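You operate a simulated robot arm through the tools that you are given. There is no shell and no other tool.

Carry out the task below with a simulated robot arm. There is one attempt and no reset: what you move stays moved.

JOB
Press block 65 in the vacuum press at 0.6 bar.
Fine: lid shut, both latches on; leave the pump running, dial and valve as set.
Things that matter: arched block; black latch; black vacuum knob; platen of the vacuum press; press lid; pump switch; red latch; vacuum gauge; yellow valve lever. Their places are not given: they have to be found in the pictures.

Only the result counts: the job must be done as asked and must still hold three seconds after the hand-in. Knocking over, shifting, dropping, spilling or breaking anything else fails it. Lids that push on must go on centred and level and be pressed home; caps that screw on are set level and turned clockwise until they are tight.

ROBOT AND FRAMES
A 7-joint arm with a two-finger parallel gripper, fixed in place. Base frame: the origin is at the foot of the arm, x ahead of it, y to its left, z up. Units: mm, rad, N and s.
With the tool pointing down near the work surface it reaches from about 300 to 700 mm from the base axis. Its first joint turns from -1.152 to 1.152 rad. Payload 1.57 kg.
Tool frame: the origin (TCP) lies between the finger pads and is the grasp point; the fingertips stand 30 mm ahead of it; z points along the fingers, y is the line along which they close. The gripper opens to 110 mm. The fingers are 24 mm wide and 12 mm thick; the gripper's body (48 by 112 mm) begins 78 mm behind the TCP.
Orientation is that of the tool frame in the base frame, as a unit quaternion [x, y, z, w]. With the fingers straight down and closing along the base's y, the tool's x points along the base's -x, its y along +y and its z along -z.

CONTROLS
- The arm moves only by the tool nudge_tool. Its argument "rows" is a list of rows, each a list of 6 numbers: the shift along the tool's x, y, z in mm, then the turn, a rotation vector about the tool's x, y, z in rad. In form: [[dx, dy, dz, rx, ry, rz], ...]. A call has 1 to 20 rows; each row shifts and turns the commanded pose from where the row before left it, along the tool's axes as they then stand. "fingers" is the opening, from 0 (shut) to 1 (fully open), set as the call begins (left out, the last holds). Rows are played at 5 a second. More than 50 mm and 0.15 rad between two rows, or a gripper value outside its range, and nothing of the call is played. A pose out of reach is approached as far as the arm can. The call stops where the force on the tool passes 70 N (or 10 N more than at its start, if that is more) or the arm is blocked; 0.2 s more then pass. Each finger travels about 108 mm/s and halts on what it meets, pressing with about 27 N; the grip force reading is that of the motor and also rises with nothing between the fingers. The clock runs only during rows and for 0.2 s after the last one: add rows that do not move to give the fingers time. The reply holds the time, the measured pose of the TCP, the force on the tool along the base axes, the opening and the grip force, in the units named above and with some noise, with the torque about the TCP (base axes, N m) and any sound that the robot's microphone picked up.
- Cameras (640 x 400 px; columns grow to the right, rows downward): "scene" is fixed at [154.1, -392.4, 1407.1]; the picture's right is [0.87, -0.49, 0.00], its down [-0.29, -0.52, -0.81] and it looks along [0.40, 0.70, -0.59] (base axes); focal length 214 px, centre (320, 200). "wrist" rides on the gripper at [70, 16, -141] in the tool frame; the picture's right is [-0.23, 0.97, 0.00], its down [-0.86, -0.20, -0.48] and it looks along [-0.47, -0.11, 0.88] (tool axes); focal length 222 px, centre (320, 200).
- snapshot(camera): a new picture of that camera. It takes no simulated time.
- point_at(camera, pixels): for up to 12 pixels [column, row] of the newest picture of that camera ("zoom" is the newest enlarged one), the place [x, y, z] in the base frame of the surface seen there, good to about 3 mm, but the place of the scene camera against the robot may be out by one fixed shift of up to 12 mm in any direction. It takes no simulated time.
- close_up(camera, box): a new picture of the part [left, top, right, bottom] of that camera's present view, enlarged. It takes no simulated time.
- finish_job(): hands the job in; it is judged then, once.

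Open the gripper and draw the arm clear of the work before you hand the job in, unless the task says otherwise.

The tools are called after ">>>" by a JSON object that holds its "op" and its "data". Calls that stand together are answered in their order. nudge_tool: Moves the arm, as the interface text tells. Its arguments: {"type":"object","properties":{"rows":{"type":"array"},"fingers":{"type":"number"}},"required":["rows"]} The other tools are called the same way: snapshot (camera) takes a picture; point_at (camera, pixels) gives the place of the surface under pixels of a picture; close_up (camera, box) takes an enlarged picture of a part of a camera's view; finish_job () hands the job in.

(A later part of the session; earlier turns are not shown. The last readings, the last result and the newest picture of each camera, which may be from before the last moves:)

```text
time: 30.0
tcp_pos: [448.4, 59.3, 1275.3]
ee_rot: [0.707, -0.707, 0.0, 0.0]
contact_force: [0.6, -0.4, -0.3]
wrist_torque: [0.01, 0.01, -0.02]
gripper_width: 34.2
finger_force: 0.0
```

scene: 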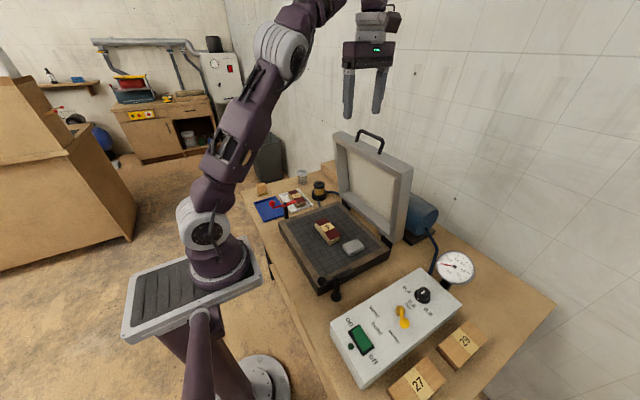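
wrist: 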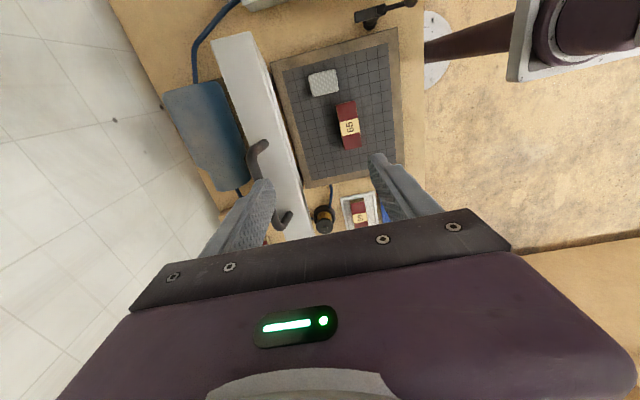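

Commanded pose follows the measured one. Now I pitch the tool by 35° about its x and shift to y≈97.

>>> {"op": "nudge_tool", "data": {"rows": [[-7.5, 0, 0, 0.1222, 0, 0], [-7.5, 0, 0, 0.1222, 0, 0], [-7.5, 0, 0, 0.1222, 0, 0], [-7.5, 0, 0, 0.1222, 0, 0], [-7.5, 0, 0, 0.1222, 0, 0], [0, 0, 0, 0, 0, 0]]}}

>>> {"op": "snapshot", "data": {"camera": "scene"}}

>>> {"op": "snapshot", "data": {"camera": "wrist"}}

```text
time: 31.4
tcp_pos: [447.3, 95.6, 1275.9]
ee_rot: [0.674, -0.674, 0.213, -0.214]
contact_force: [-1.3, 0.0, 0.2]
wrist_torque: [-0.02, 0.03, 0.0]
gripper_width: 34.1
finger_force: 0.0
```

```text
taken
```

scene: 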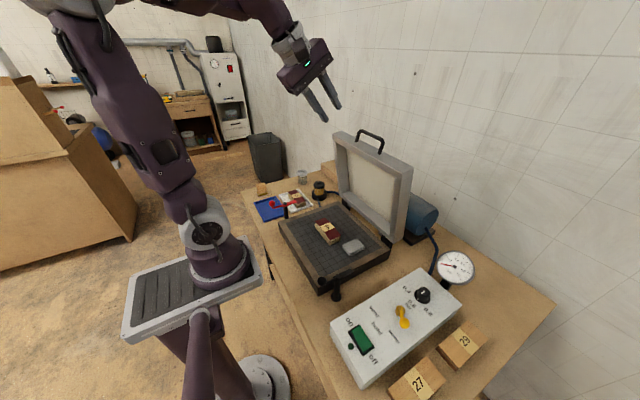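

```text
taken
```

wrist: 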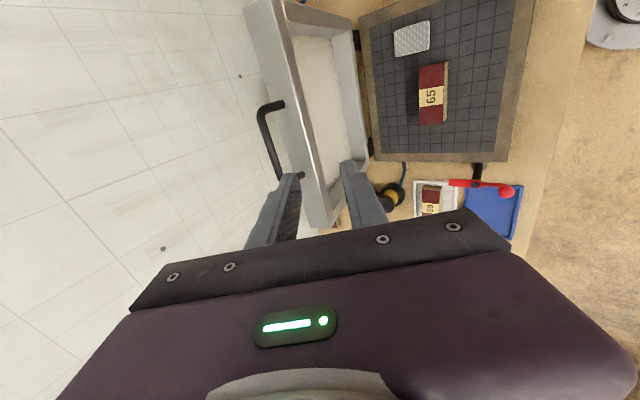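

The tilt is right and the handle is well seen. I measure it again: leg (278,105), bar (262,125)–(290,175).

>>> {"op": "close_up", "data": {"camera": "wrist", "box": [235, 80, 345, 200]}}

>>> {"op": "point_at", "data": {"camera": "wrist", "pixels": [[264, 125], [268, 145], [274, 165], [263, 110], [270, 106], [281, 104], [299, 176], [286, 100], [275, 60], [310, 120], [335, 225]]}}

```text
3.33 times, centred on (290, 140) of wrist
```

zoom: 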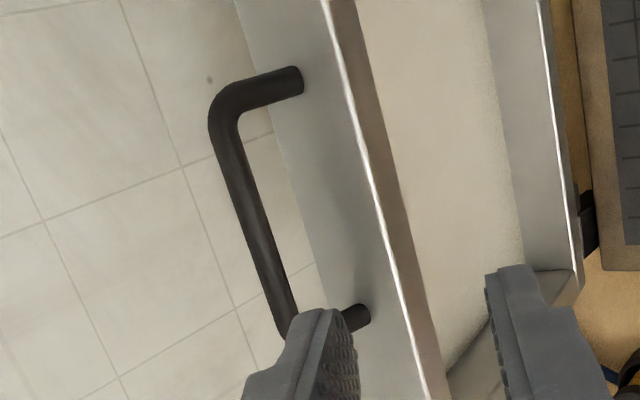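

```text
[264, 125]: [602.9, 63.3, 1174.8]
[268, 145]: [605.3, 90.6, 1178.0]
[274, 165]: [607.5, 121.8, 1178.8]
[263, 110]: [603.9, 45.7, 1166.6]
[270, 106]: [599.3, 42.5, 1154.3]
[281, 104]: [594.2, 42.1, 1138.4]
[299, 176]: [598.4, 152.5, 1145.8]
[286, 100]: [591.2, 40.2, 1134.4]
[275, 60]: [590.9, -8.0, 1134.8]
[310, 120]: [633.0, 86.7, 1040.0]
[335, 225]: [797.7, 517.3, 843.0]
```

Bar centre ≈ (609, 97, 1173). I move to the pre-approach point 80 mm back along the finger direction and look.

>>> {"op": "nudge_tool", "data": {"rows": [[-0.4, -18.3, 24.2, 0, 0, 0], [-0.4, -18.3, 24.2, 0, 0, 0], [-0.3, -18.3, 24.2, 0, 0, 0], [-0.3, -18.3, 24.2, 0, 0, 0], [0, 0, 0, 0, 0, 0]]}}

>>> {"op": "snapshot", "data": {"camera": "wrist"}}

>>> {"op": "close_up", "data": {"camera": "scene", "box": [320, 60, 430, 180]}}

```text
time: 32.6
tcp_pos: [563.8, 96.7, 1238.6]
ee_rot: [0.675, -0.674, 0.212, -0.213]
contact_force: [-0.4, 0.0, 0.3]
wrist_torque: [0.02, -0.01, -0.04]
gripper_width: 34.2
finger_force: 0.0
```

```text
taken
```

wrist: 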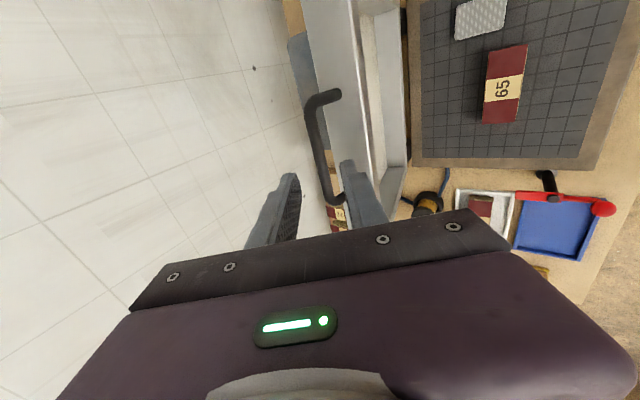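

```text
3.33 times, centred on (375, 120) of scene
```

zoom: 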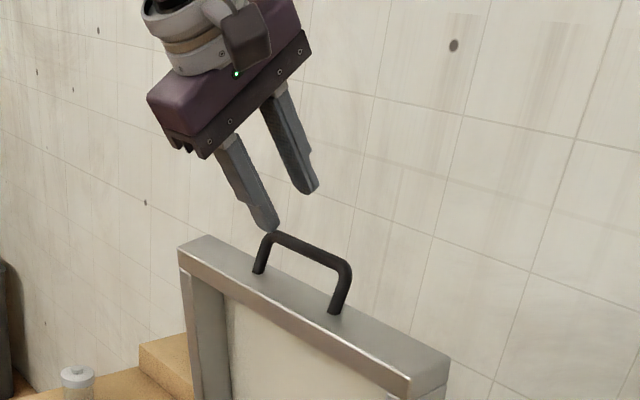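

The bar appears between the fingers. I re-measure it from this closer view before approaching.

>>> {"op": "point_at", "data": {"camera": "wrist", "pixels": [[311, 115], [317, 135], [322, 160], [330, 188], [325, 97], [333, 96], [355, 180], [295, 178], [345, 140]]}}

```text
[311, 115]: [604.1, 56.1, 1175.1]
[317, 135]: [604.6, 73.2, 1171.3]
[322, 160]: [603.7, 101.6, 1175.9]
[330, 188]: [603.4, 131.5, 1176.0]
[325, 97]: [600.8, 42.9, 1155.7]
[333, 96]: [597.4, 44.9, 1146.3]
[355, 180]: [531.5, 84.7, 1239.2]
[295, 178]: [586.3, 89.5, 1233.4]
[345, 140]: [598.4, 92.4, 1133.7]
```

Bar centre ≈ (608, 97, 1171): 80.7 mm ahead and about 2.6 mm off to tool +y. I advance with that correction.

>>> {"op": "nudge_tool", "data": {"rows": [[0, 2, 20, 0, 0, 0], [0, 0, 18, 0, 0, 0], [0, 0, 14, 0, 0, 0], [0, 0, 10, 0, 0, 0], [0, 0, 0, 0, 0, 0]]}}

>>> {"op": "snapshot", "data": {"camera": "wrist"}}

>>> {"op": "close_up", "data": {"camera": "scene", "box": [330, 80, 410, 180]}}

```text
time: 33.8
tcp_pos: [596.7, 99.1, 1187.1]
ee_rot: [0.675, -0.674, 0.213, -0.213]
contact_force: [1.1, -0.3, -0.3]
wrist_torque: [0.04, 0.01, 0.03]
gripper_width: 34.2
finger_force: 0.0
```

```text
taken
```

wrist: 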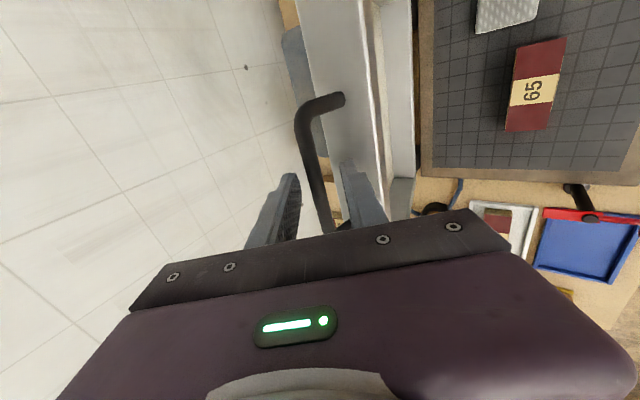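

```text
4.00 times, centred on (370, 130) of scene
```

zoom: 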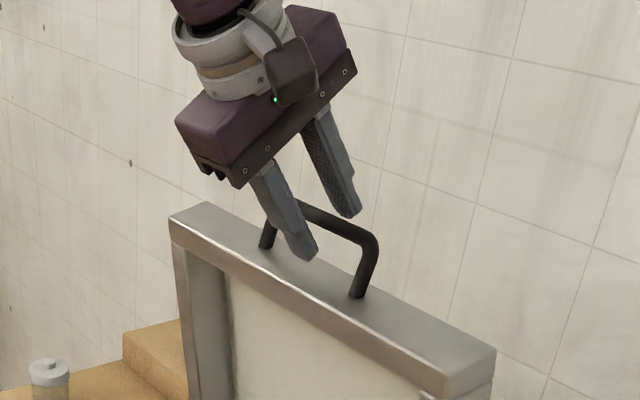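

The fingers straddle the bar with no contact. Closing on it.

>>> {"op": "nudge_tool", "data": {"rows": [[0, 0, 0, 0, 0, 0], [0, 0, 0, 0, 0, 0], [0, 0, 0, 0, 0, 0]], "fingers": 0.0}}

>>> {"op": "close_up", "data": {"camera": "scene", "box": [330, 80, 410, 180]}}

```text
time: 34.6
tcp_pos: [597.0, 98.3, 1185.7]
ee_rot: [0.674, -0.674, 0.213, -0.214]
contact_force: [2.4, 0.0, 7.5]
wrist_torque: [0.49, -0.14, -0.48]
gripper_width: 12.1
finger_force: 28.9
```

```text
4.00 times, centred on (370, 130) of scene
```

zoom: 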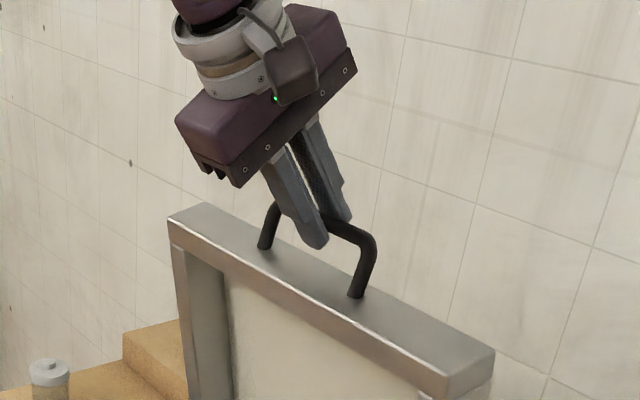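

The bar is gripped (12 mm). Before swinging I need the hinge axis, so I look at the hinge blocks.

>>> {"op": "snapshot", "data": {"camera": "scene"}}

>>> {"op": "close_up", "data": {"camera": "scene", "box": [360, 200, 420, 260]}}

>>> {"op": "close_up", "data": {"camera": "wrist", "box": [340, 0, 640, 220]}}

```text
taken
```

scene: 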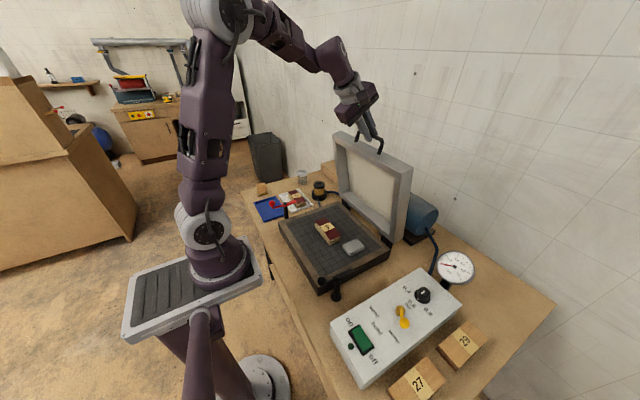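

```text
6.67 times, centred on (390, 230) of scene
```

zoom: 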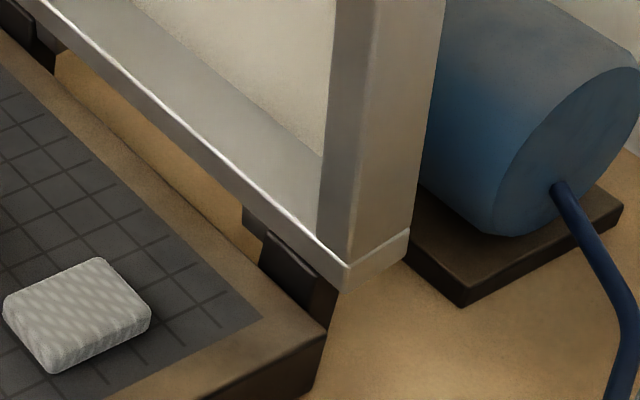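

```text
1.82 times, centred on (490, 110) of wrist
```

zoom: 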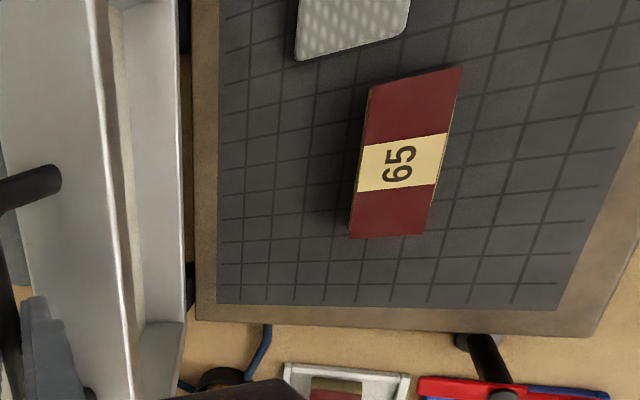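

Hinge block seen near scene pixel (384,240); measuring it, the lower lid edge and the platen rear edge.

>>> {"op": "point_at", "data": {"camera": "scene", "pixels": [[382, 238], [384, 242], [387, 240], [378, 233], [393, 241], [392, 243], [402, 237], [388, 250], [380, 250], [404, 236]]}}

```text
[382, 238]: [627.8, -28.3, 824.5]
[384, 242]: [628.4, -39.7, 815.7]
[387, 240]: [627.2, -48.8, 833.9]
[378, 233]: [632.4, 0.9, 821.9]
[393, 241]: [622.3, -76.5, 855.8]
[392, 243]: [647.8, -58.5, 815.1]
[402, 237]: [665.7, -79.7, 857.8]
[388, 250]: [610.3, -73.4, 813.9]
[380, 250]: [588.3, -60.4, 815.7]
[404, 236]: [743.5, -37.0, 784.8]
```

Hinge axis estimate H≈(643, 826), bar radius ≈347 mm. I swing the lid along that arc, easing the pitch back to vertical; first four rows, then check forces.

>>> {"op": "nudge_tool", "data": {"rows": [[0, 21.13, -11.06, -0.03054, 0, 0], [0, 22.09, -8.86, -0.03054, 0, 0], [0, 22.87, -6.5, -0.03054, 0, 0], [0, 23.46, -4.12, -0.03054, 0, 0], [0, 0, 0, 0, 0, 0]]}}

>>> {"op": "snapshot", "data": {"camera": "scene"}}

>>> {"op": "snapshot", "data": {"camera": "wrist"}}

```text
time: 35.8
tcp_pos: [503.2, 98.1, 1163.0]
ee_rot: [0.686, -0.686, 0.17, -0.172]
contact_force: [-1.6, 7.9, 2.5]
wrist_torque: [0.93, -0.01, -0.04]
gripper_width: 11.7
finger_force: 28.7
```

```text
taken
```

scene: 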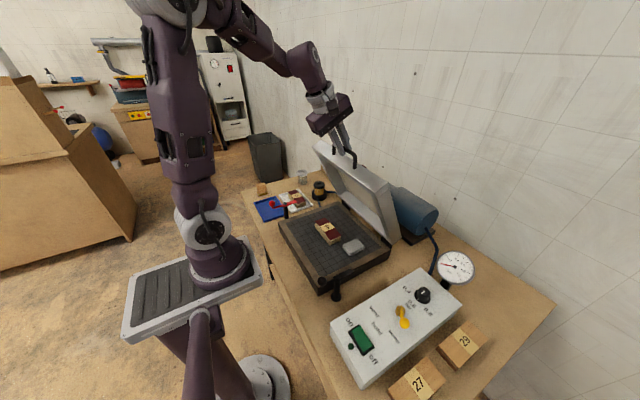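

```text
taken
```

wrist: 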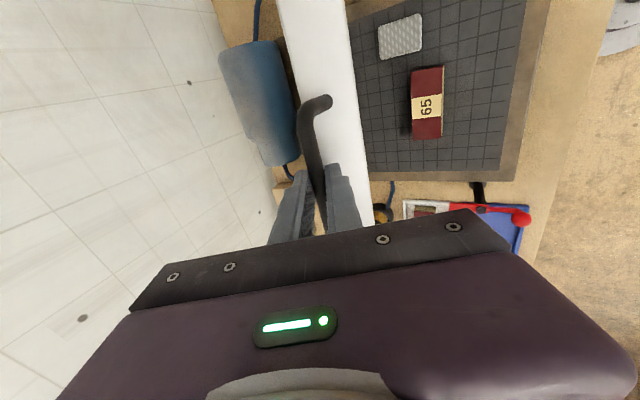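

The lid follows the hand with small forces (<9 N). Continuing the arc for the next rows.

>>> {"op": "nudge_tool", "data": {"rows": [[0, 23.72, -1.7, -0.03054, 0, 0], [0, 23.74, 0.75, -0.03054, 0, 0], [0, 23.6, 3.22, -0.03054, 0, 0], [0, 23.11, 5.58, -0.03054, 0, 0], [0, 0, 0, 0, 0, 0]]}}

>>> {"op": "close_up", "data": {"camera": "scene", "box": [280, 80, 430, 280]}}

```text
time: 37.0
tcp_pos: [421.0, 96.9, 1115.6]
ee_rot: [-0.695, 0.696, -0.129, 0.127]
contact_force: [-5.7, -5.5, 8.4]
wrist_torque: [-0.72, 0.02, -0.26]
gripper_width: 12.0
finger_force: 29.2
```

```text
2.00 times, centred on (355, 180) of scene
```

zoom: 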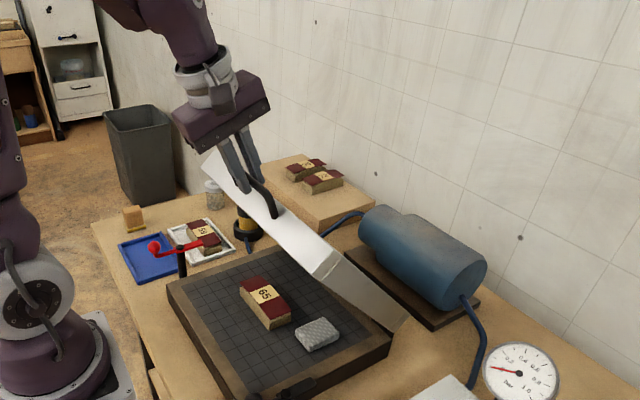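

Lid is about halfway, forces still small. Continuing.

>>> {"op": "nudge_tool", "data": {"rows": [[0, 22.46, 7.97, -0.03054, 0, 0], [0, 21.52, 10.21, -0.03054, 0, 0], [0, 20.37, 12.39, -0.03054, 0, 0], [0, 19.05, 14.44, -0.03054, 0, 0], [0, 0, 0, 0, 0, 0]]}}

>>> {"op": "close_up", "data": {"camera": "scene", "box": [280, 80, 430, 280]}}

```text
time: 38.2
tcp_pos: [355.4, 95.7, 1049.4]
ee_rot: [0.702, -0.702, 0.086, -0.085]
contact_force: [8.6, -15.3, -6.5]
wrist_torque: [-0.32, -0.13, 0.26]
gripper_width: 11.8
finger_force: 29.5
```

```text
2.00 times, centred on (355, 180) of scene
```

zoom: 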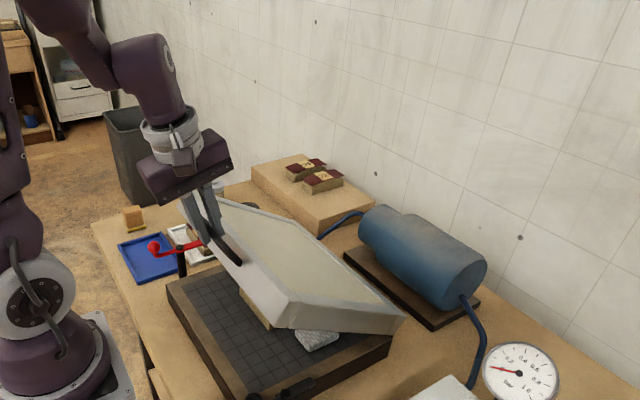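

Lid at about 35°, sideways force 15 N, still fine. Continuing downwards.

>>> {"op": "nudge_tool", "data": {"rows": [[0, 17.47, 16.36, -0.03054, 0, 0], [0, 15.76, 18.04, -0.03054, 0, 0], [0, 13.91, 19.63, -0.03054, 0, 0], [0, 0, 0, 0, 0, 0]]}}

>>> {"op": "close_up", "data": {"camera": "scene", "box": [260, 120, 420, 300]}}

>>> {"op": "snapshot", "data": {"camera": "wrist"}}

```text
time: 39.2
tcp_pos: [329.2, 97.6, 993.9]
ee_rot: [0.706, -0.704, 0.052, -0.051]
contact_force: [-38.0, 5.6, 18.6]
wrist_torque: [0.03, 0.34, 0.34]
gripper_width: 11.9
finger_force: 29.2
out of reach, approached as far as the arm can: row 1, 2
```

```text
2.22 times, centred on (340, 210) of scene
```

zoom: 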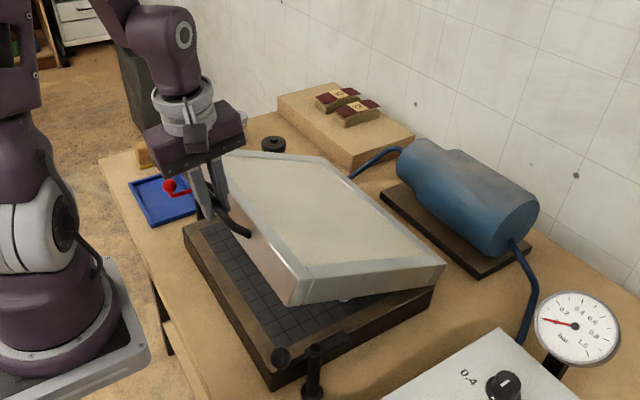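

```text
taken
```

wrist: 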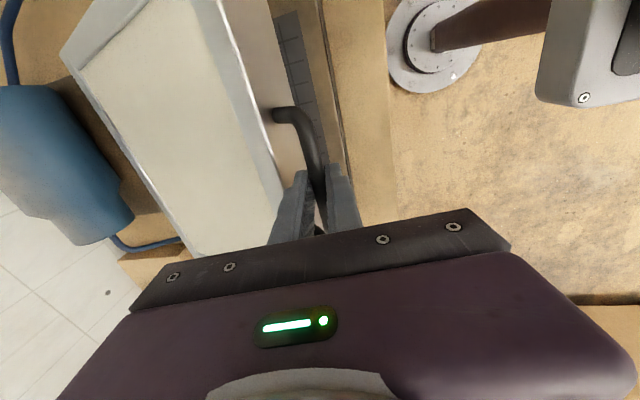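

The arm hits its inner reach limit with this pitch, and the hand is pressed radially (−38 N in x). I'll rotate the tool to vertical about the bar first, then continue with the pitch leaning the other way.

>>> {"op": "nudge_tool", "data": {"rows": [[0, -0.1, -0.8, -0.0742, 0, 0], [0, -1.3, 0.1, -0.0742, 0, 0], [0, 0, 0, 0, 0, 0]]}}

```text
time: 40.0
tcp_pos: [331.6, 97.9, 993.8]
ee_rot: [-0.707, 0.707, -0.001, 0.001]
contact_force: [-18.7, -7.8, 10.2]
wrist_torque: [-0.32, 0.15, 0.55]
gripper_width: 12.1
finger_force: 29.1
```

Vertical now and the force halved. Continuing down the arc, with 2 mm more outward shift.

>>> {"op": "nudge_tool", "data": {"rows": [[0, 8.5, 15.0, -0.02618, 0, 0], [0, 5.4, 15.6, -0.02618, 0, 0], [0, 4.0, 16.0, -0.02618, 0, 0], [0, 2.9, 16.3, -0.02618, 0, 0], [0, 0, 0, 0, 0, 0]]}}

>>> {"op": "snapshot", "data": {"camera": "scene"}}

>>> {"op": "snapshot", "data": {"camera": "wrist"}}

```text
time: 41.2
tcp_pos: [306.3, 98.4, 932.9]
ee_rot: [0.706, -0.706, -0.037, 0.037]
contact_force: [-34.0, 8.7, 8.8]
wrist_torque: [0.49, 0.26, 0.44]
gripper_width: 11.4
finger_force: 28.4
```

```text
taken
```

scene: 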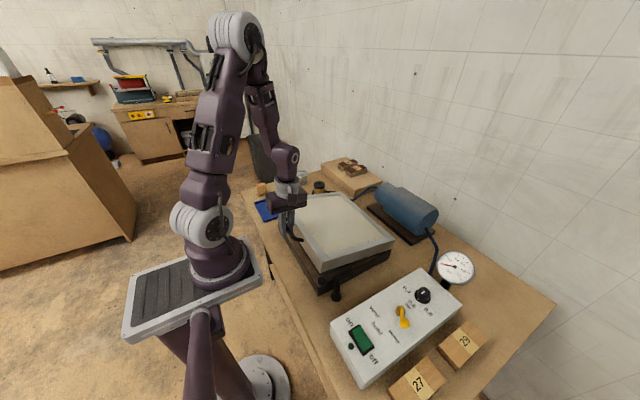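

```text
taken
```

wrist: 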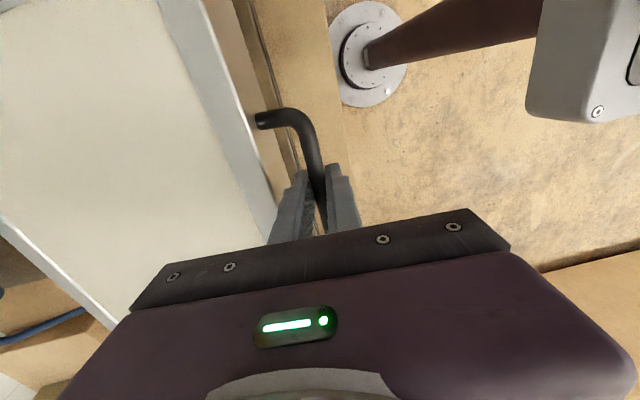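

Still −34 N outward, so I'll add 4 mm more outward shift and carry on to near-closed, watching the force.

>>> {"op": "nudge_tool", "data": {"rows": [[0, 5.0, 16.2, -0.02618, 0, 0], [0, 1.5, 16.5, -0.02618, 0, 0], [0, 0, 0, 0, 0, 0]]}}

>>> {"op": "close_up", "data": {"camera": "scene", "box": [260, 160, 420, 300]}}

```text
time: 42.0
tcp_pos: [297.9, 98.1, 901.4]
ee_rot: [-0.705, 0.705, 0.054, -0.054]
contact_force: [-10.5, 2.7, 0.8]
wrist_torque: [-0.04, 0.01, 0.75]
gripper_width: 11.8
finger_force: 29.4
```

```text
2.86 times, centred on (340, 230) of scene
```

zoom: 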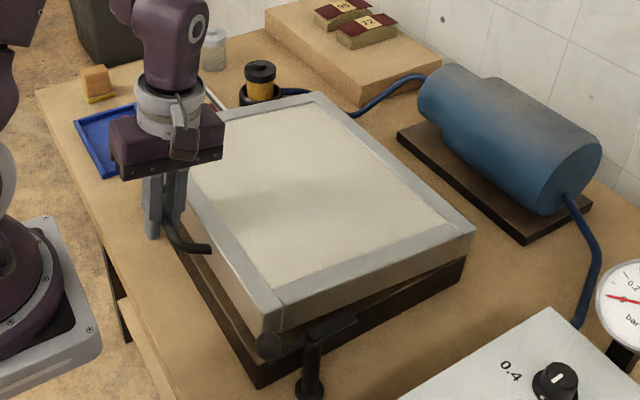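

Lid is some 33 mm from closed at the front, force low. I continue down in smaller steps.

>>> {"op": "nudge_tool", "data": {"rows": [[0, 0.5, 10, -0.015, 0, 0], [0, 0, 10, -0.015, 0, 0], [0, -0.8, 6, -0.01, 0, 0], [0, 0, 0, 0, 0, 0]]}}

>>> {"op": "close_up", "data": {"camera": "scene", "box": [260, 160, 420, 300]}}

```text
time: 43.0
tcp_pos: [294.5, 98.1, 875.7]
ee_rot: [0.705, -0.703, -0.068, 0.069]
contact_force: [-15.0, 1.1, -0.8]
wrist_torque: [0.28, 0.06, 0.65]
gripper_width: 12.2
finger_force: 29.1
```

```text
2.86 times, centred on (340, 230) of scene
```

zoom: 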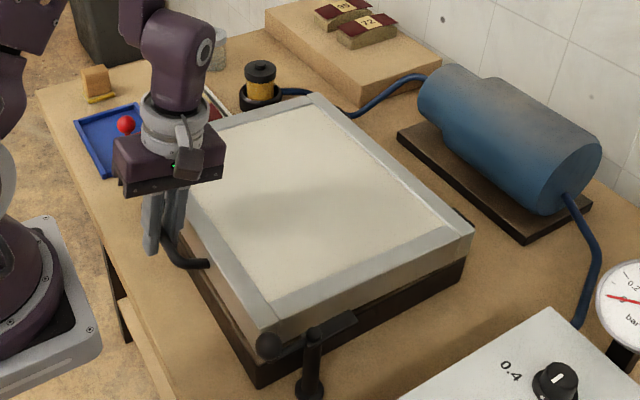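

Very close to shut; stepping down in 2 mm steps until the force rises.

>>> {"op": "nudge_tool", "data": {"rows": [[0, -0.3, 3, 0, 0, 0], [0, -0.3, 3, 0, 0, 0], [0, -0.2, 2, 0, 0, 0], [0, -0.2, 2, 0, 0, 0], [0, 0, 0, 0, 0, 0]]}}

>>> {"op": "close_up", "data": {"camera": "scene", "box": [280, 190, 400, 300]}}

```text
time: 44.2
tcp_pos: [293.0, 98.0, 864.3]
ee_rot: [-0.704, 0.704, 0.069, -0.069]
contact_force: [-19.1, -6.8, -0.2]
wrist_torque: [0.09, 0.08, 0.69]
gripper_width: 11.7
finger_force: 29.0
```

```text
3.64 times, centred on (340, 245) of scene
```

zoom: 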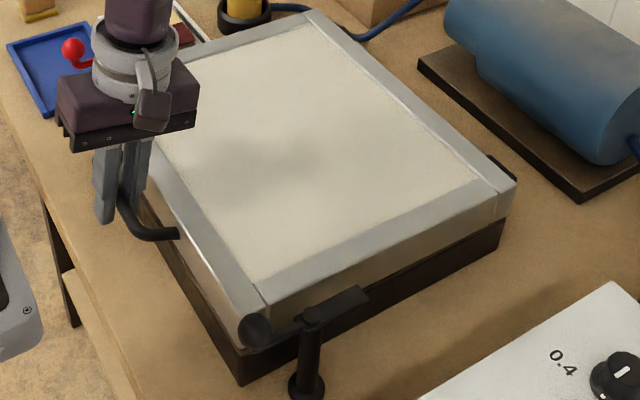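

>>> {"op": "nudge_tool", "data": {"rows": [[0, 0, 2, 0, 0, 0], [0, 0, 2, 0, 0, 0], [0, 0, 2, 0, 0, 0], [0, 0, 2, 0, 0, 0], [0, 0, 0, 0, 0, 0]]}}

>>> {"op": "close_up", "data": {"camera": "scene", "box": [280, 190, 400, 300]}}

```text
time: 45.4
tcp_pos: [291.4, 99.5, 856.8]
ee_rot: [0.704, -0.704, -0.068, 0.07]
contact_force: [-11.5, -20.4, -2.1]
wrist_torque: [-0.3, -0.05, 0.76]
gripper_width: 11.7
finger_force: 29.2
```

```text
3.64 times, centred on (340, 245) of scene
```

zoom: 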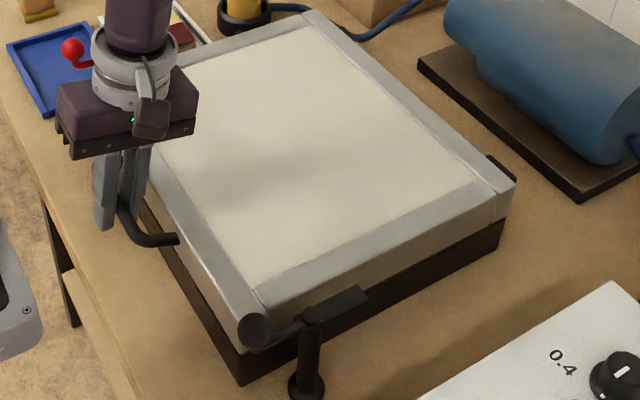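

No resistance yet; I check the lid's level by measuring its top at front and rear and its lower edges.

>>> {"op": "snapshot", "data": {"camera": "scene"}}

>>> {"op": "point_at", "data": {"camera": "scene", "pixels": [[309, 266], [318, 264], [360, 245], [385, 236], [330, 200], [300, 215], [345, 225], [313, 273], [311, 281], [386, 245], [302, 240]]}}

>>> {"op": "close_up", "data": {"camera": "scene", "box": [290, 230, 400, 300]}}

```text
taken
```

scene: 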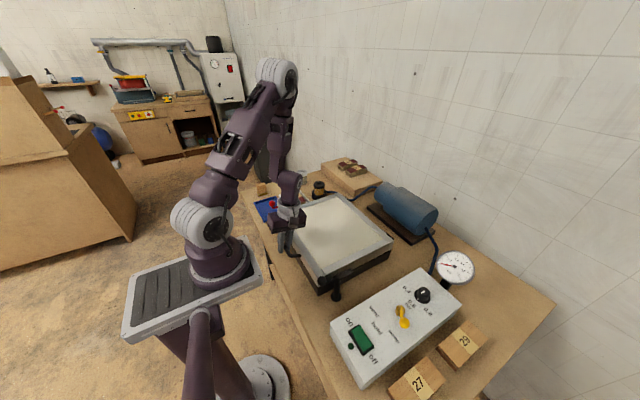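

```text
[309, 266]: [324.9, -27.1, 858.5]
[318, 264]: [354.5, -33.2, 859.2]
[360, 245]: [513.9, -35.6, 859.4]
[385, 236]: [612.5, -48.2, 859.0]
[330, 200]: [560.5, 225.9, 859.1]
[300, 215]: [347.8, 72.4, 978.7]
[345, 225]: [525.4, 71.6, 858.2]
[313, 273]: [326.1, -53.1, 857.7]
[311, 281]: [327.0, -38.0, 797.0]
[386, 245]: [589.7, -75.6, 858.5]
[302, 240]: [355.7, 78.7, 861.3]
```

```text
5.71 times, centred on (345, 265) of scene
```

zoom: 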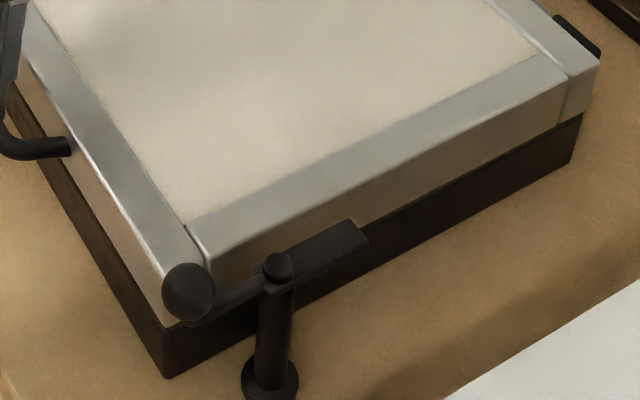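

Lid top reads a uniform 856 (level, platen 810 + lid depth 45), so the lid is shut. I open to about 24 mm and withdraw along the fingers.

>>> {"op": "nudge_tool", "data": {"rows": [[0, 0, 0, 0, 0, 0], [0, 0, 0, 0, 0, 0], [0, 0, -10, 0, 0, 0], [0, 0, -20, 0, 0, 0], [0, 0, -30, 0, 0, 0], [0, 0, -40, 0, 0, 0], [0, 0, -40, 0, 0, 0], [0, 0, 0, 0, 0, 0]], "fingers": 0.22}}

>>> {"op": "snapshot", "data": {"camera": "wrist"}}

>>> {"op": "snapshot", "data": {"camera": "scene"}}

>>> {"op": "point_at", "data": {"camera": "scene", "pixels": [[309, 266], [318, 264], [360, 245], [385, 236], [330, 200], [345, 225]]}}

```text
time: 47.2
tcp_pos: [319.4, 97.7, 994.4]
ee_rot: [-0.704, 0.704, 0.069, -0.068]
contact_force: [-1.2, 0.6, 0.5]
wrist_torque: [0.01, -0.01, 0.01]
gripper_width: 24.0
finger_force: 0.0
```

```text
taken
```

wrist: 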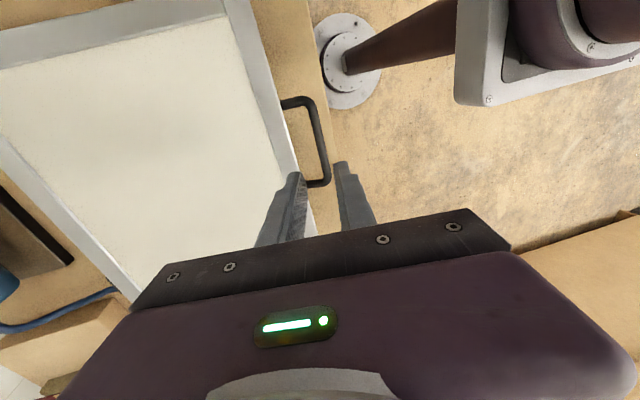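

```text
taken
```

scene: 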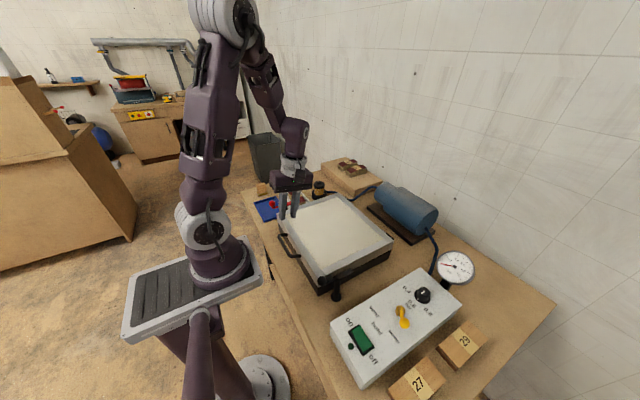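

```text
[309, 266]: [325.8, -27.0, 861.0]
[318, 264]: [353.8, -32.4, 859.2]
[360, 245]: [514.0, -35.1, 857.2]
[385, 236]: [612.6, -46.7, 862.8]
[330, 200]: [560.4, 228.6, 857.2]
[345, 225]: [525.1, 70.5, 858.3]
```

The lid stays shut (z≈857–861 everywhere). Now the latches: I level the tool, close the fingers and move to view the red latch.

>>> {"op": "nudge_tool", "data": {"rows": [[0, 0, 0, 0.0985, 0, 0], [0, 0, 0, 0.0985, 0, 0], [-35, -4, 0, 0, 0, 0], [-35, -4, 0, 0, 0, 0], [-35, -4, 0, 0, 0, 0], [-34, -4, 0, 0, 0, 0], [0, 0, 0, 0, 0, 0]], "fingers": 0.0}}

>>> {"op": "snapshot", "data": {"camera": "wrist"}}

>>> {"op": "close_up", "data": {"camera": "scene", "box": [250, 160, 340, 230]}}

```text
time: 48.8
tcp_pos: [335.3, 238.7, 997.0]
ee_rot: [-0.707, 0.707, -0.001, 0.002]
contact_force: [0.1, 0.0, 0.6]
wrist_torque: [0.0, -0.02, -0.02]
gripper_width: 0.0
finger_force: 21.7
```

```text
taken
```

wrist: 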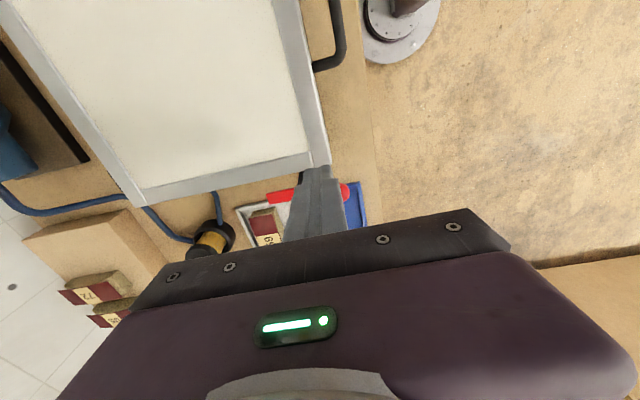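

```text
5.71 times, centred on (295, 195) of scene
```

zoom: 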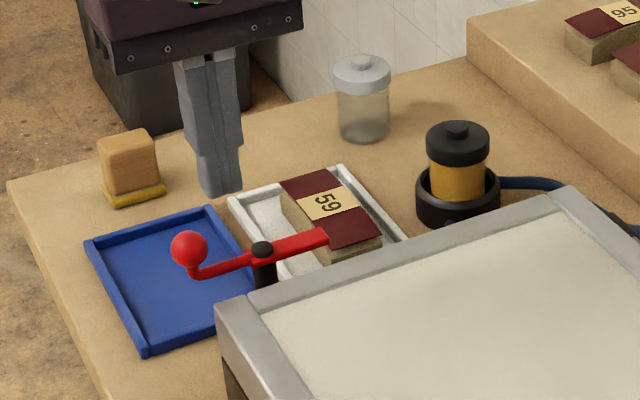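

The fingers hide the latch; I move 60 mm further in +y so it shows higher in the picture.

>>> {"op": "nudge_tool", "data": {"rows": [[-32, 0, 0, 0, 0, 0], [-32, 0, 0, 0, 0, 0], [0, 0, 0, 0, 0, 0]]}}

>>> {"op": "snapshot", "data": {"camera": "wrist"}}

>>> {"op": "close_up", "data": {"camera": "wrist", "box": [220, 80, 400, 200]}}

```text
time: 49.6
tcp_pos: [333.8, 302.9, 993.5]
ee_rot: [-0.707, 0.707, -0.002, 0.002]
contact_force: [-0.8, 0.1, 0.6]
wrist_torque: [0.0, -0.01, -0.05]
gripper_width: 0.2
finger_force: 21.5
```

```text
taken
```

wrist: 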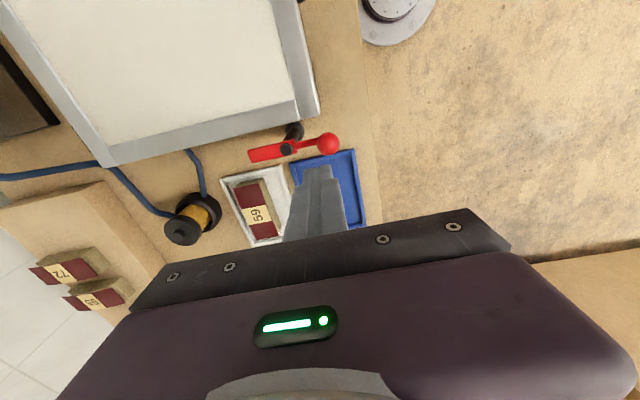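

```text
3.33 times, centred on (310, 140) of wrist
```

zoom: 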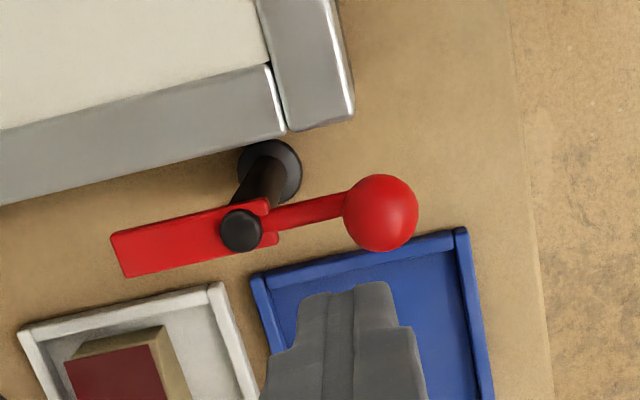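

The red latch is plain now: ball (380,212), post cap (240,230), bar end (115,255) in the zoom. Measuring it.

>>> {"op": "point_at", "data": {"camera": "zoom", "pixels": [[380, 212], [240, 230], [240, 215], [120, 245], [130, 270], [180, 240], [310, 208], [290, 165], [300, 115], [345, 105], [150, 170], [268, 205]]}}

```text
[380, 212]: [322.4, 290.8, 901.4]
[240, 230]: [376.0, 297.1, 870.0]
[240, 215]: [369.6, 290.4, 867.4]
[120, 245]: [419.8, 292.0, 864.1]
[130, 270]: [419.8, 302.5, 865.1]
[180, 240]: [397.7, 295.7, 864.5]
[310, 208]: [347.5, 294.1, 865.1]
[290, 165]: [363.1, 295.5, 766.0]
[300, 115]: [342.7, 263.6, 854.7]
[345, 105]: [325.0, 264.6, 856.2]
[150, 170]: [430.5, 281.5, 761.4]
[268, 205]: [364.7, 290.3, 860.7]
```

Red latch: pivot ≈ (371, 296), ball centre ≈ (322, 297, 886), bar end at x≈420 parallel to the lid edge (y≈265). I bring the closed fingers to the lid side of the ball, above the lid.

>>> {"op": "nudge_tool", "data": {"rows": [[22, 6, 0, 0, 0, 0], [23, 6, 0, 0, 0, 0], [0, 0, 30, 0, 0, 0], [0, 0, 30, 0, 0, 0], [0, 0, 28, 0, 0, 0], [0, 0, 0, 0, 0, 0]]}}

>>> {"op": "snapshot", "data": {"camera": "wrist"}}

>>> {"op": "close_up", "data": {"camera": "scene", "box": [250, 170, 330, 230]}}

```text
time: 51.0
tcp_pos: [321.1, 256.9, 905.3]
ee_rot: [-0.707, 0.707, -0.001, 0.0]
contact_force: [-0.9, 0.2, -1.4]
wrist_torque: [-0.02, 0.0, -0.01]
gripper_width: 0.1
finger_force: 21.2
```

```text
taken
```

wrist: 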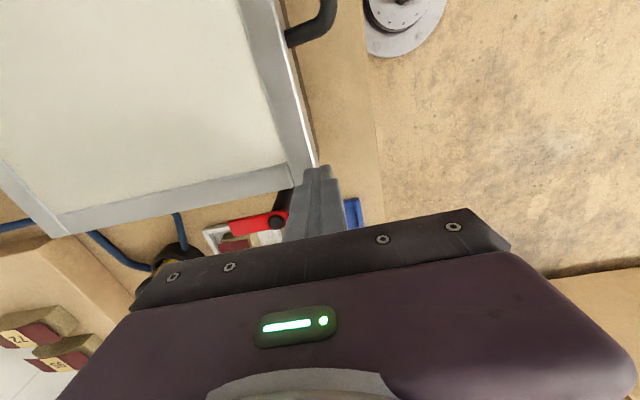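

```text
6.67 times, centred on (290, 200) of scene
```

zoom: 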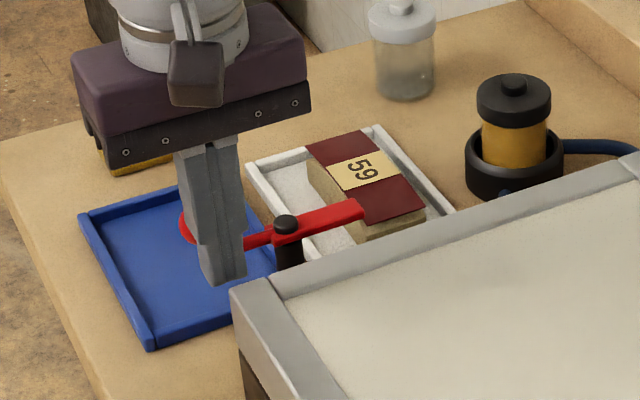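

The fingers stand on the lid side of the red ball. I move up to it and push it round the pivot in small arc steps while turning with it.

>>> {"op": "nudge_tool", "data": {"rows": [[-7, 0, 0, 0, 0, 0], [-7, -1, 0, 0, 0, 0], [-6.55, 2.91, 0, 0, 0, 0.1309], [-6.55, 2.91, 0, 0, 0, 0.1309], [-6.55, 2.91, 0, 0, 0, 0.1309], [-6.55, 2.91, 0, 0, 0, 0.1309], [0, 0, 0, 0, 0, 0]]}}

>>> {"op": "close_up", "data": {"camera": "scene", "box": [250, 170, 330, 230]}}

>>> {"op": "snapshot", "data": {"camera": "wrist"}}

```text
time: 52.6
tcp_pos: [318.1, 298.1, 906.9]
ee_rot: [-0.5, 0.866, -0.001, 0.002]
contact_force: [1.0, 0.0, -0.6]
wrist_torque: [0.0, -0.01, 0.01]
gripper_width: 0.0
finger_force: 20.9
```

```text
6.67 times, centred on (290, 200) of scene
```

zoom: 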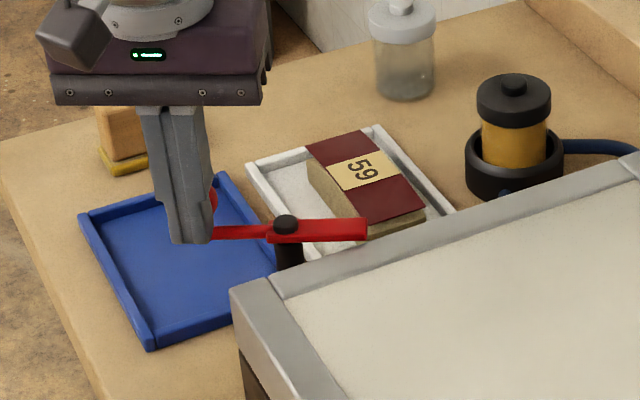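

```text
taken
```

wrist: 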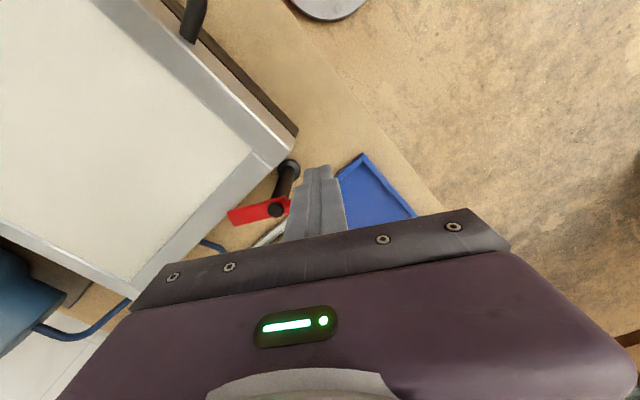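

The latch turns freely with the push (about 25–30°). Continuing the arc.

>>> {"op": "nudge_tool", "data": {"rows": [[-6.55, 2.91, 0, 0, 0, 0.1309], [-6.55, 2.91, 0, 0, 0, 0.1309], [-6.55, 2.91, 0, 0, 0, 0.1309], [-6.55, 2.91, 0, 0, 0, 0.1309], [-6.55, 2.91, 0, 0, 0, 0.1309], [0, 0, 0, 0, 0, 0]]}}

>>> {"op": "close_up", "data": {"camera": "scene", "box": [250, 170, 330, 230]}}

>>> {"op": "snapshot", "data": {"camera": "wrist"}}

```text
time: 54.0
tcp_pos: [330.3, 332.5, 906.7]
ee_rot: [-0.194, 0.981, -0.001, 0.002]
contact_force: [0.1, -0.8, 0.7]
wrist_torque: [0.02, -0.02, 0.01]
gripper_width: 0.2
finger_force: 21.4
```

```text
6.67 times, centred on (290, 200) of scene
```

zoom: 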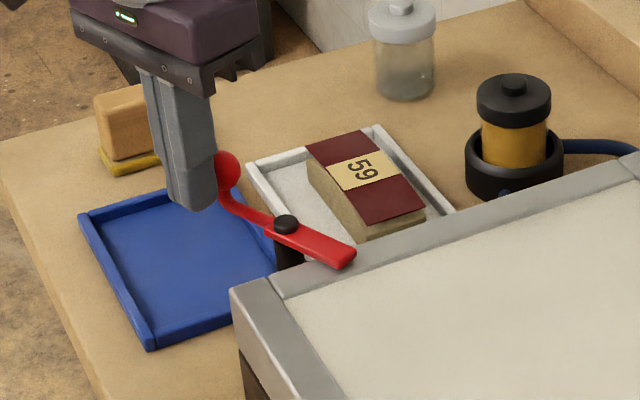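

```text
taken
```

wrist: 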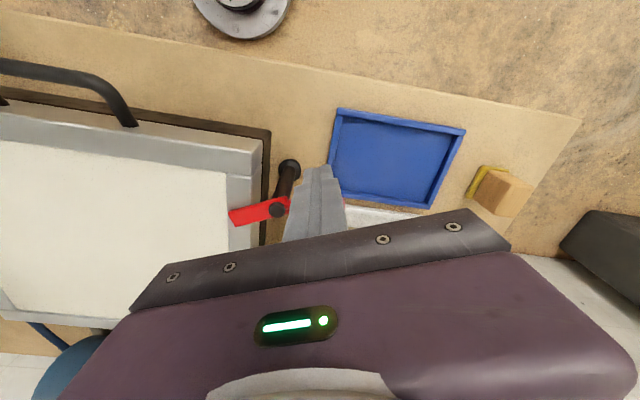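

The bar is starting over the lid edge (about 60–65°). Continuing to about 90°.

>>> {"op": "nudge_tool", "data": {"rows": [[-6.55, 2.91, 0, 0, 0, 0.1309], [-6.55, 2.91, 0, 0, 0, 0.1309], [-6.55, 2.91, 0, 0, 0, 0.1309], [0, 0, 0, 0, 0, 0]]}}

>>> {"op": "close_up", "data": {"camera": "scene", "box": [250, 170, 330, 230]}}

>>> {"op": "snapshot", "data": {"camera": "wrist"}}

```text
time: 55.0
tcp_pos: [342.3, 344.5, 905.5]
ee_rot: [-0.001, 1.0, -0.001, -0.001]
contact_force: [-40.5, -5.7, 12.9]
wrist_torque: [-0.33, 0.6, 0.08]
gripper_width: 0.1
finger_force: 21.3
```

```text
6.67 times, centred on (290, 200) of scene
```

zoom: 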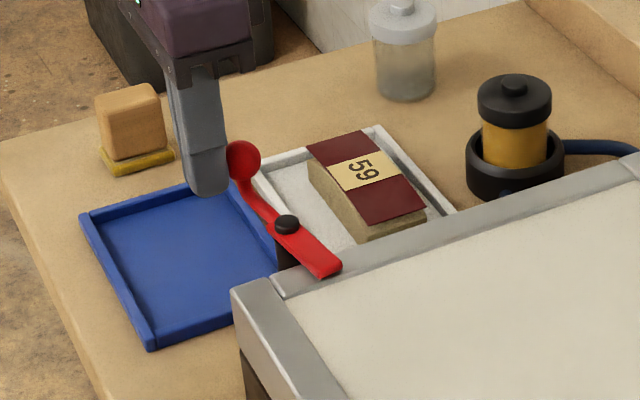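

```text
taken
```

wrist: 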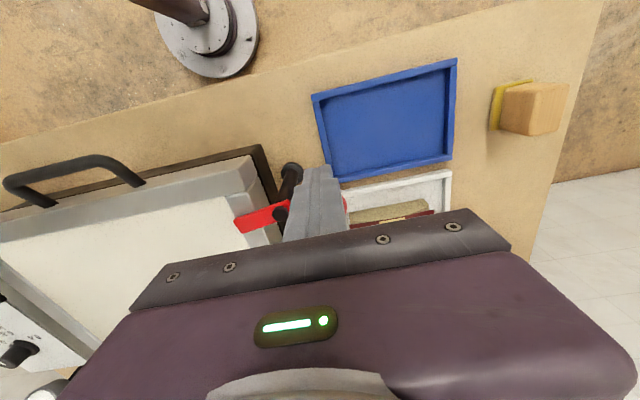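

The force jumped to −40 N in x, suggesting a stop. I check the bar's direction.

>>> {"op": "close_up", "data": {"camera": "wrist", "box": [210, 150, 350, 240]}}

>>> {"op": "point_at", "data": {"camera": "wrist", "pixels": [[281, 213], [237, 215], [242, 229], [241, 222], [262, 215], [279, 209], [346, 205]]}}

```text
4.44 times, centred on (280, 195) of wrist
```

zoom: 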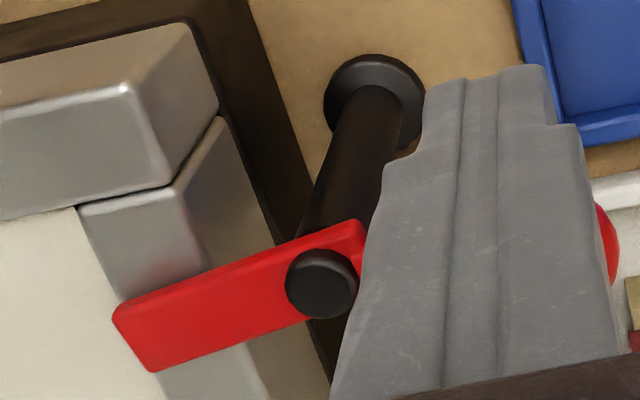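

```text
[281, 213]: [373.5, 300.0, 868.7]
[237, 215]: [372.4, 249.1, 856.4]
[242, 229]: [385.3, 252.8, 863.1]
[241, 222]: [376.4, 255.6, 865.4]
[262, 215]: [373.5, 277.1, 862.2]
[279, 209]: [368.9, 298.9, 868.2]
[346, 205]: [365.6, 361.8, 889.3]
```

Bar is at about 81–83°. I push a little further (2 mm) to see whether it is at its stop.

>>> {"op": "nudge_tool", "data": {"rows": [[-1, 0, 0, 0, 0, 0], [-1, 0, 0, 0, 0, 0], [0, 0, 0, 0, 0, 0]]}}

>>> {"op": "close_up", "data": {"camera": "wrist", "box": [210, 150, 350, 240]}}

```text
time: 55.8
tcp_pos: [342.5, 342.9, 905.7]
ee_rot: [-0.001, 1.0, -0.002, -0.004]
contact_force: [-54.7, -5.8, -2.3]
wrist_torque: [-0.13, 1.07, 0.06]
gripper_width: 0.1
finger_force: 21.1
```

```text
4.44 times, centred on (280, 195) of wrist
```

zoom: 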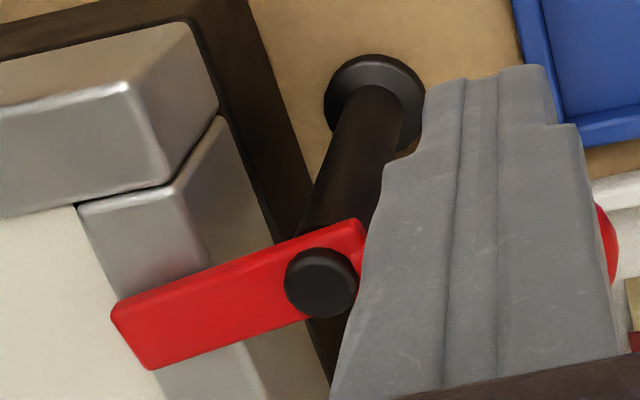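

The latch does not move further at 55 N: it is at its stop. I back away, rise and go across to the black latch.

>>> {"op": "nudge_tool", "data": {"rows": [[8, 0, 0, 0, 0, 0], [12, 0, 0, 0, 0, 0], [0, 0, -45, 0, 0, 0], [0, 0, -45, 0, 0, 0], [0, -43, 0, 0, 0, 0], [0, -43, 0, 0, 0, 0], [0, -43, 0, 0, 0, 0], [0, -43, 0, 0, 0, 0], [0, -43, 0, 0, 0, 0], [0, -43, 0, 0, 0, 0], [0, -43, 0, 0, 0, 0], [0, -43, 0, 0, 0, 0], [0, -43, 0, 0, 0, 0], [0, -40, 0, 0, 0, 0], [0, 0, 0, 0, 0, 0]]}}

>>> {"op": "snapshot", "data": {"camera": "wrist"}}

>>> {"op": "snapshot", "data": {"camera": "scene"}}

```text
time: 59.0
tcp_pos: [328.1, -82.7, 999.1]
ee_rot: [0.0, 1.0, 0.0, 0.001]
contact_force: [0.4, 0.0, 0.3]
wrist_torque: [0.0, 0.01, 0.0]
gripper_width: 0.1
finger_force: 20.9
```

```text
taken
```

wrist: 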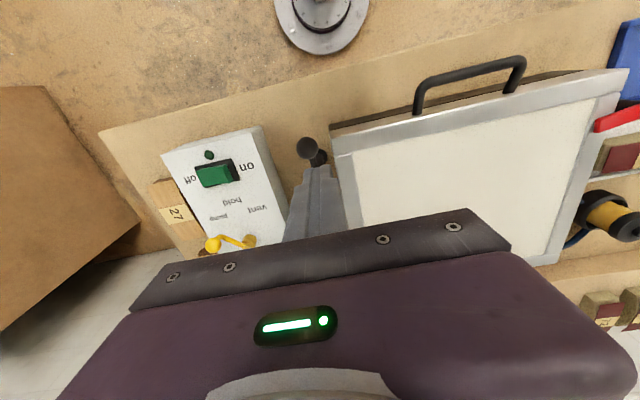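

```text
taken
```

scene: 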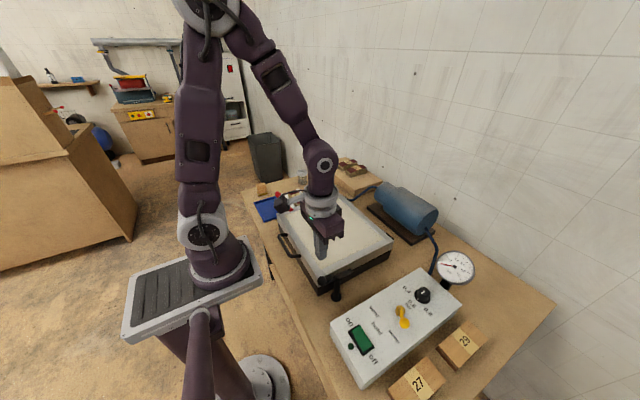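

The fingers hide most of the black latch; I shift the hand +x and +y for a clear view.

>>> {"op": "nudge_tool", "data": {"rows": [[-25, 20, 0, 0, 0, 0], [-25, 20, 0, 0, 0, 0], [-20, 10, 0, 0, 0, 0], [0, 0, 0, 0, 0, 0]]}}

>>> {"op": "snapshot", "data": {"camera": "wrist"}}

>>> {"op": "close_up", "data": {"camera": "wrist", "box": [200, 60, 360, 180]}}

```text
time: 60.0
tcp_pos: [398.8, -32.5, 997.9]
ee_rot: [0.001, 1.0, -0.001, 0.002]
contact_force: [-0.4, 0.4, -0.1]
wrist_torque: [0.0, -0.02, -0.05]
gripper_width: 0.2
finger_force: 20.8
```

```text
taken
```

wrist: 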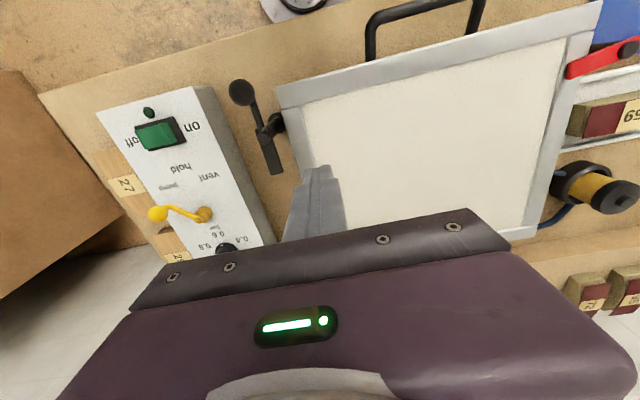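

```text
3.33 times, centred on (280, 120) of wrist
```

zoom: 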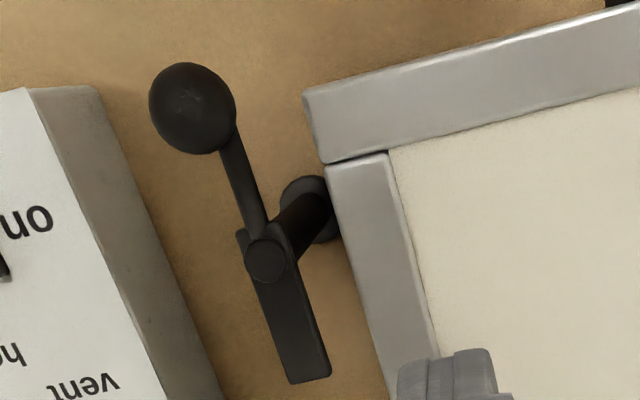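

Black latch is clearly seen: ball (192,108), cap (268,260), bar end (305,375) in the zoom. Measuring.

>>> {"op": "point_at", "data": {"camera": "zoom", "pixels": [[192, 108], [268, 260], [262, 255], [290, 378], [322, 370], [300, 340], [240, 190], [310, 100], [345, 200], [310, 185]]}}

```text
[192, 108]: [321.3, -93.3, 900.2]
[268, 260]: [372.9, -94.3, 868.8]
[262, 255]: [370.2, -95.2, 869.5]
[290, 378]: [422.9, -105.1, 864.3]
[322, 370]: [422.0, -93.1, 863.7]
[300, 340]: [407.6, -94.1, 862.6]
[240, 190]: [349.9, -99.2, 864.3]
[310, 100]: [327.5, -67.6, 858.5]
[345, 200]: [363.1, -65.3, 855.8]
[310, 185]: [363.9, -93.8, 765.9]
```

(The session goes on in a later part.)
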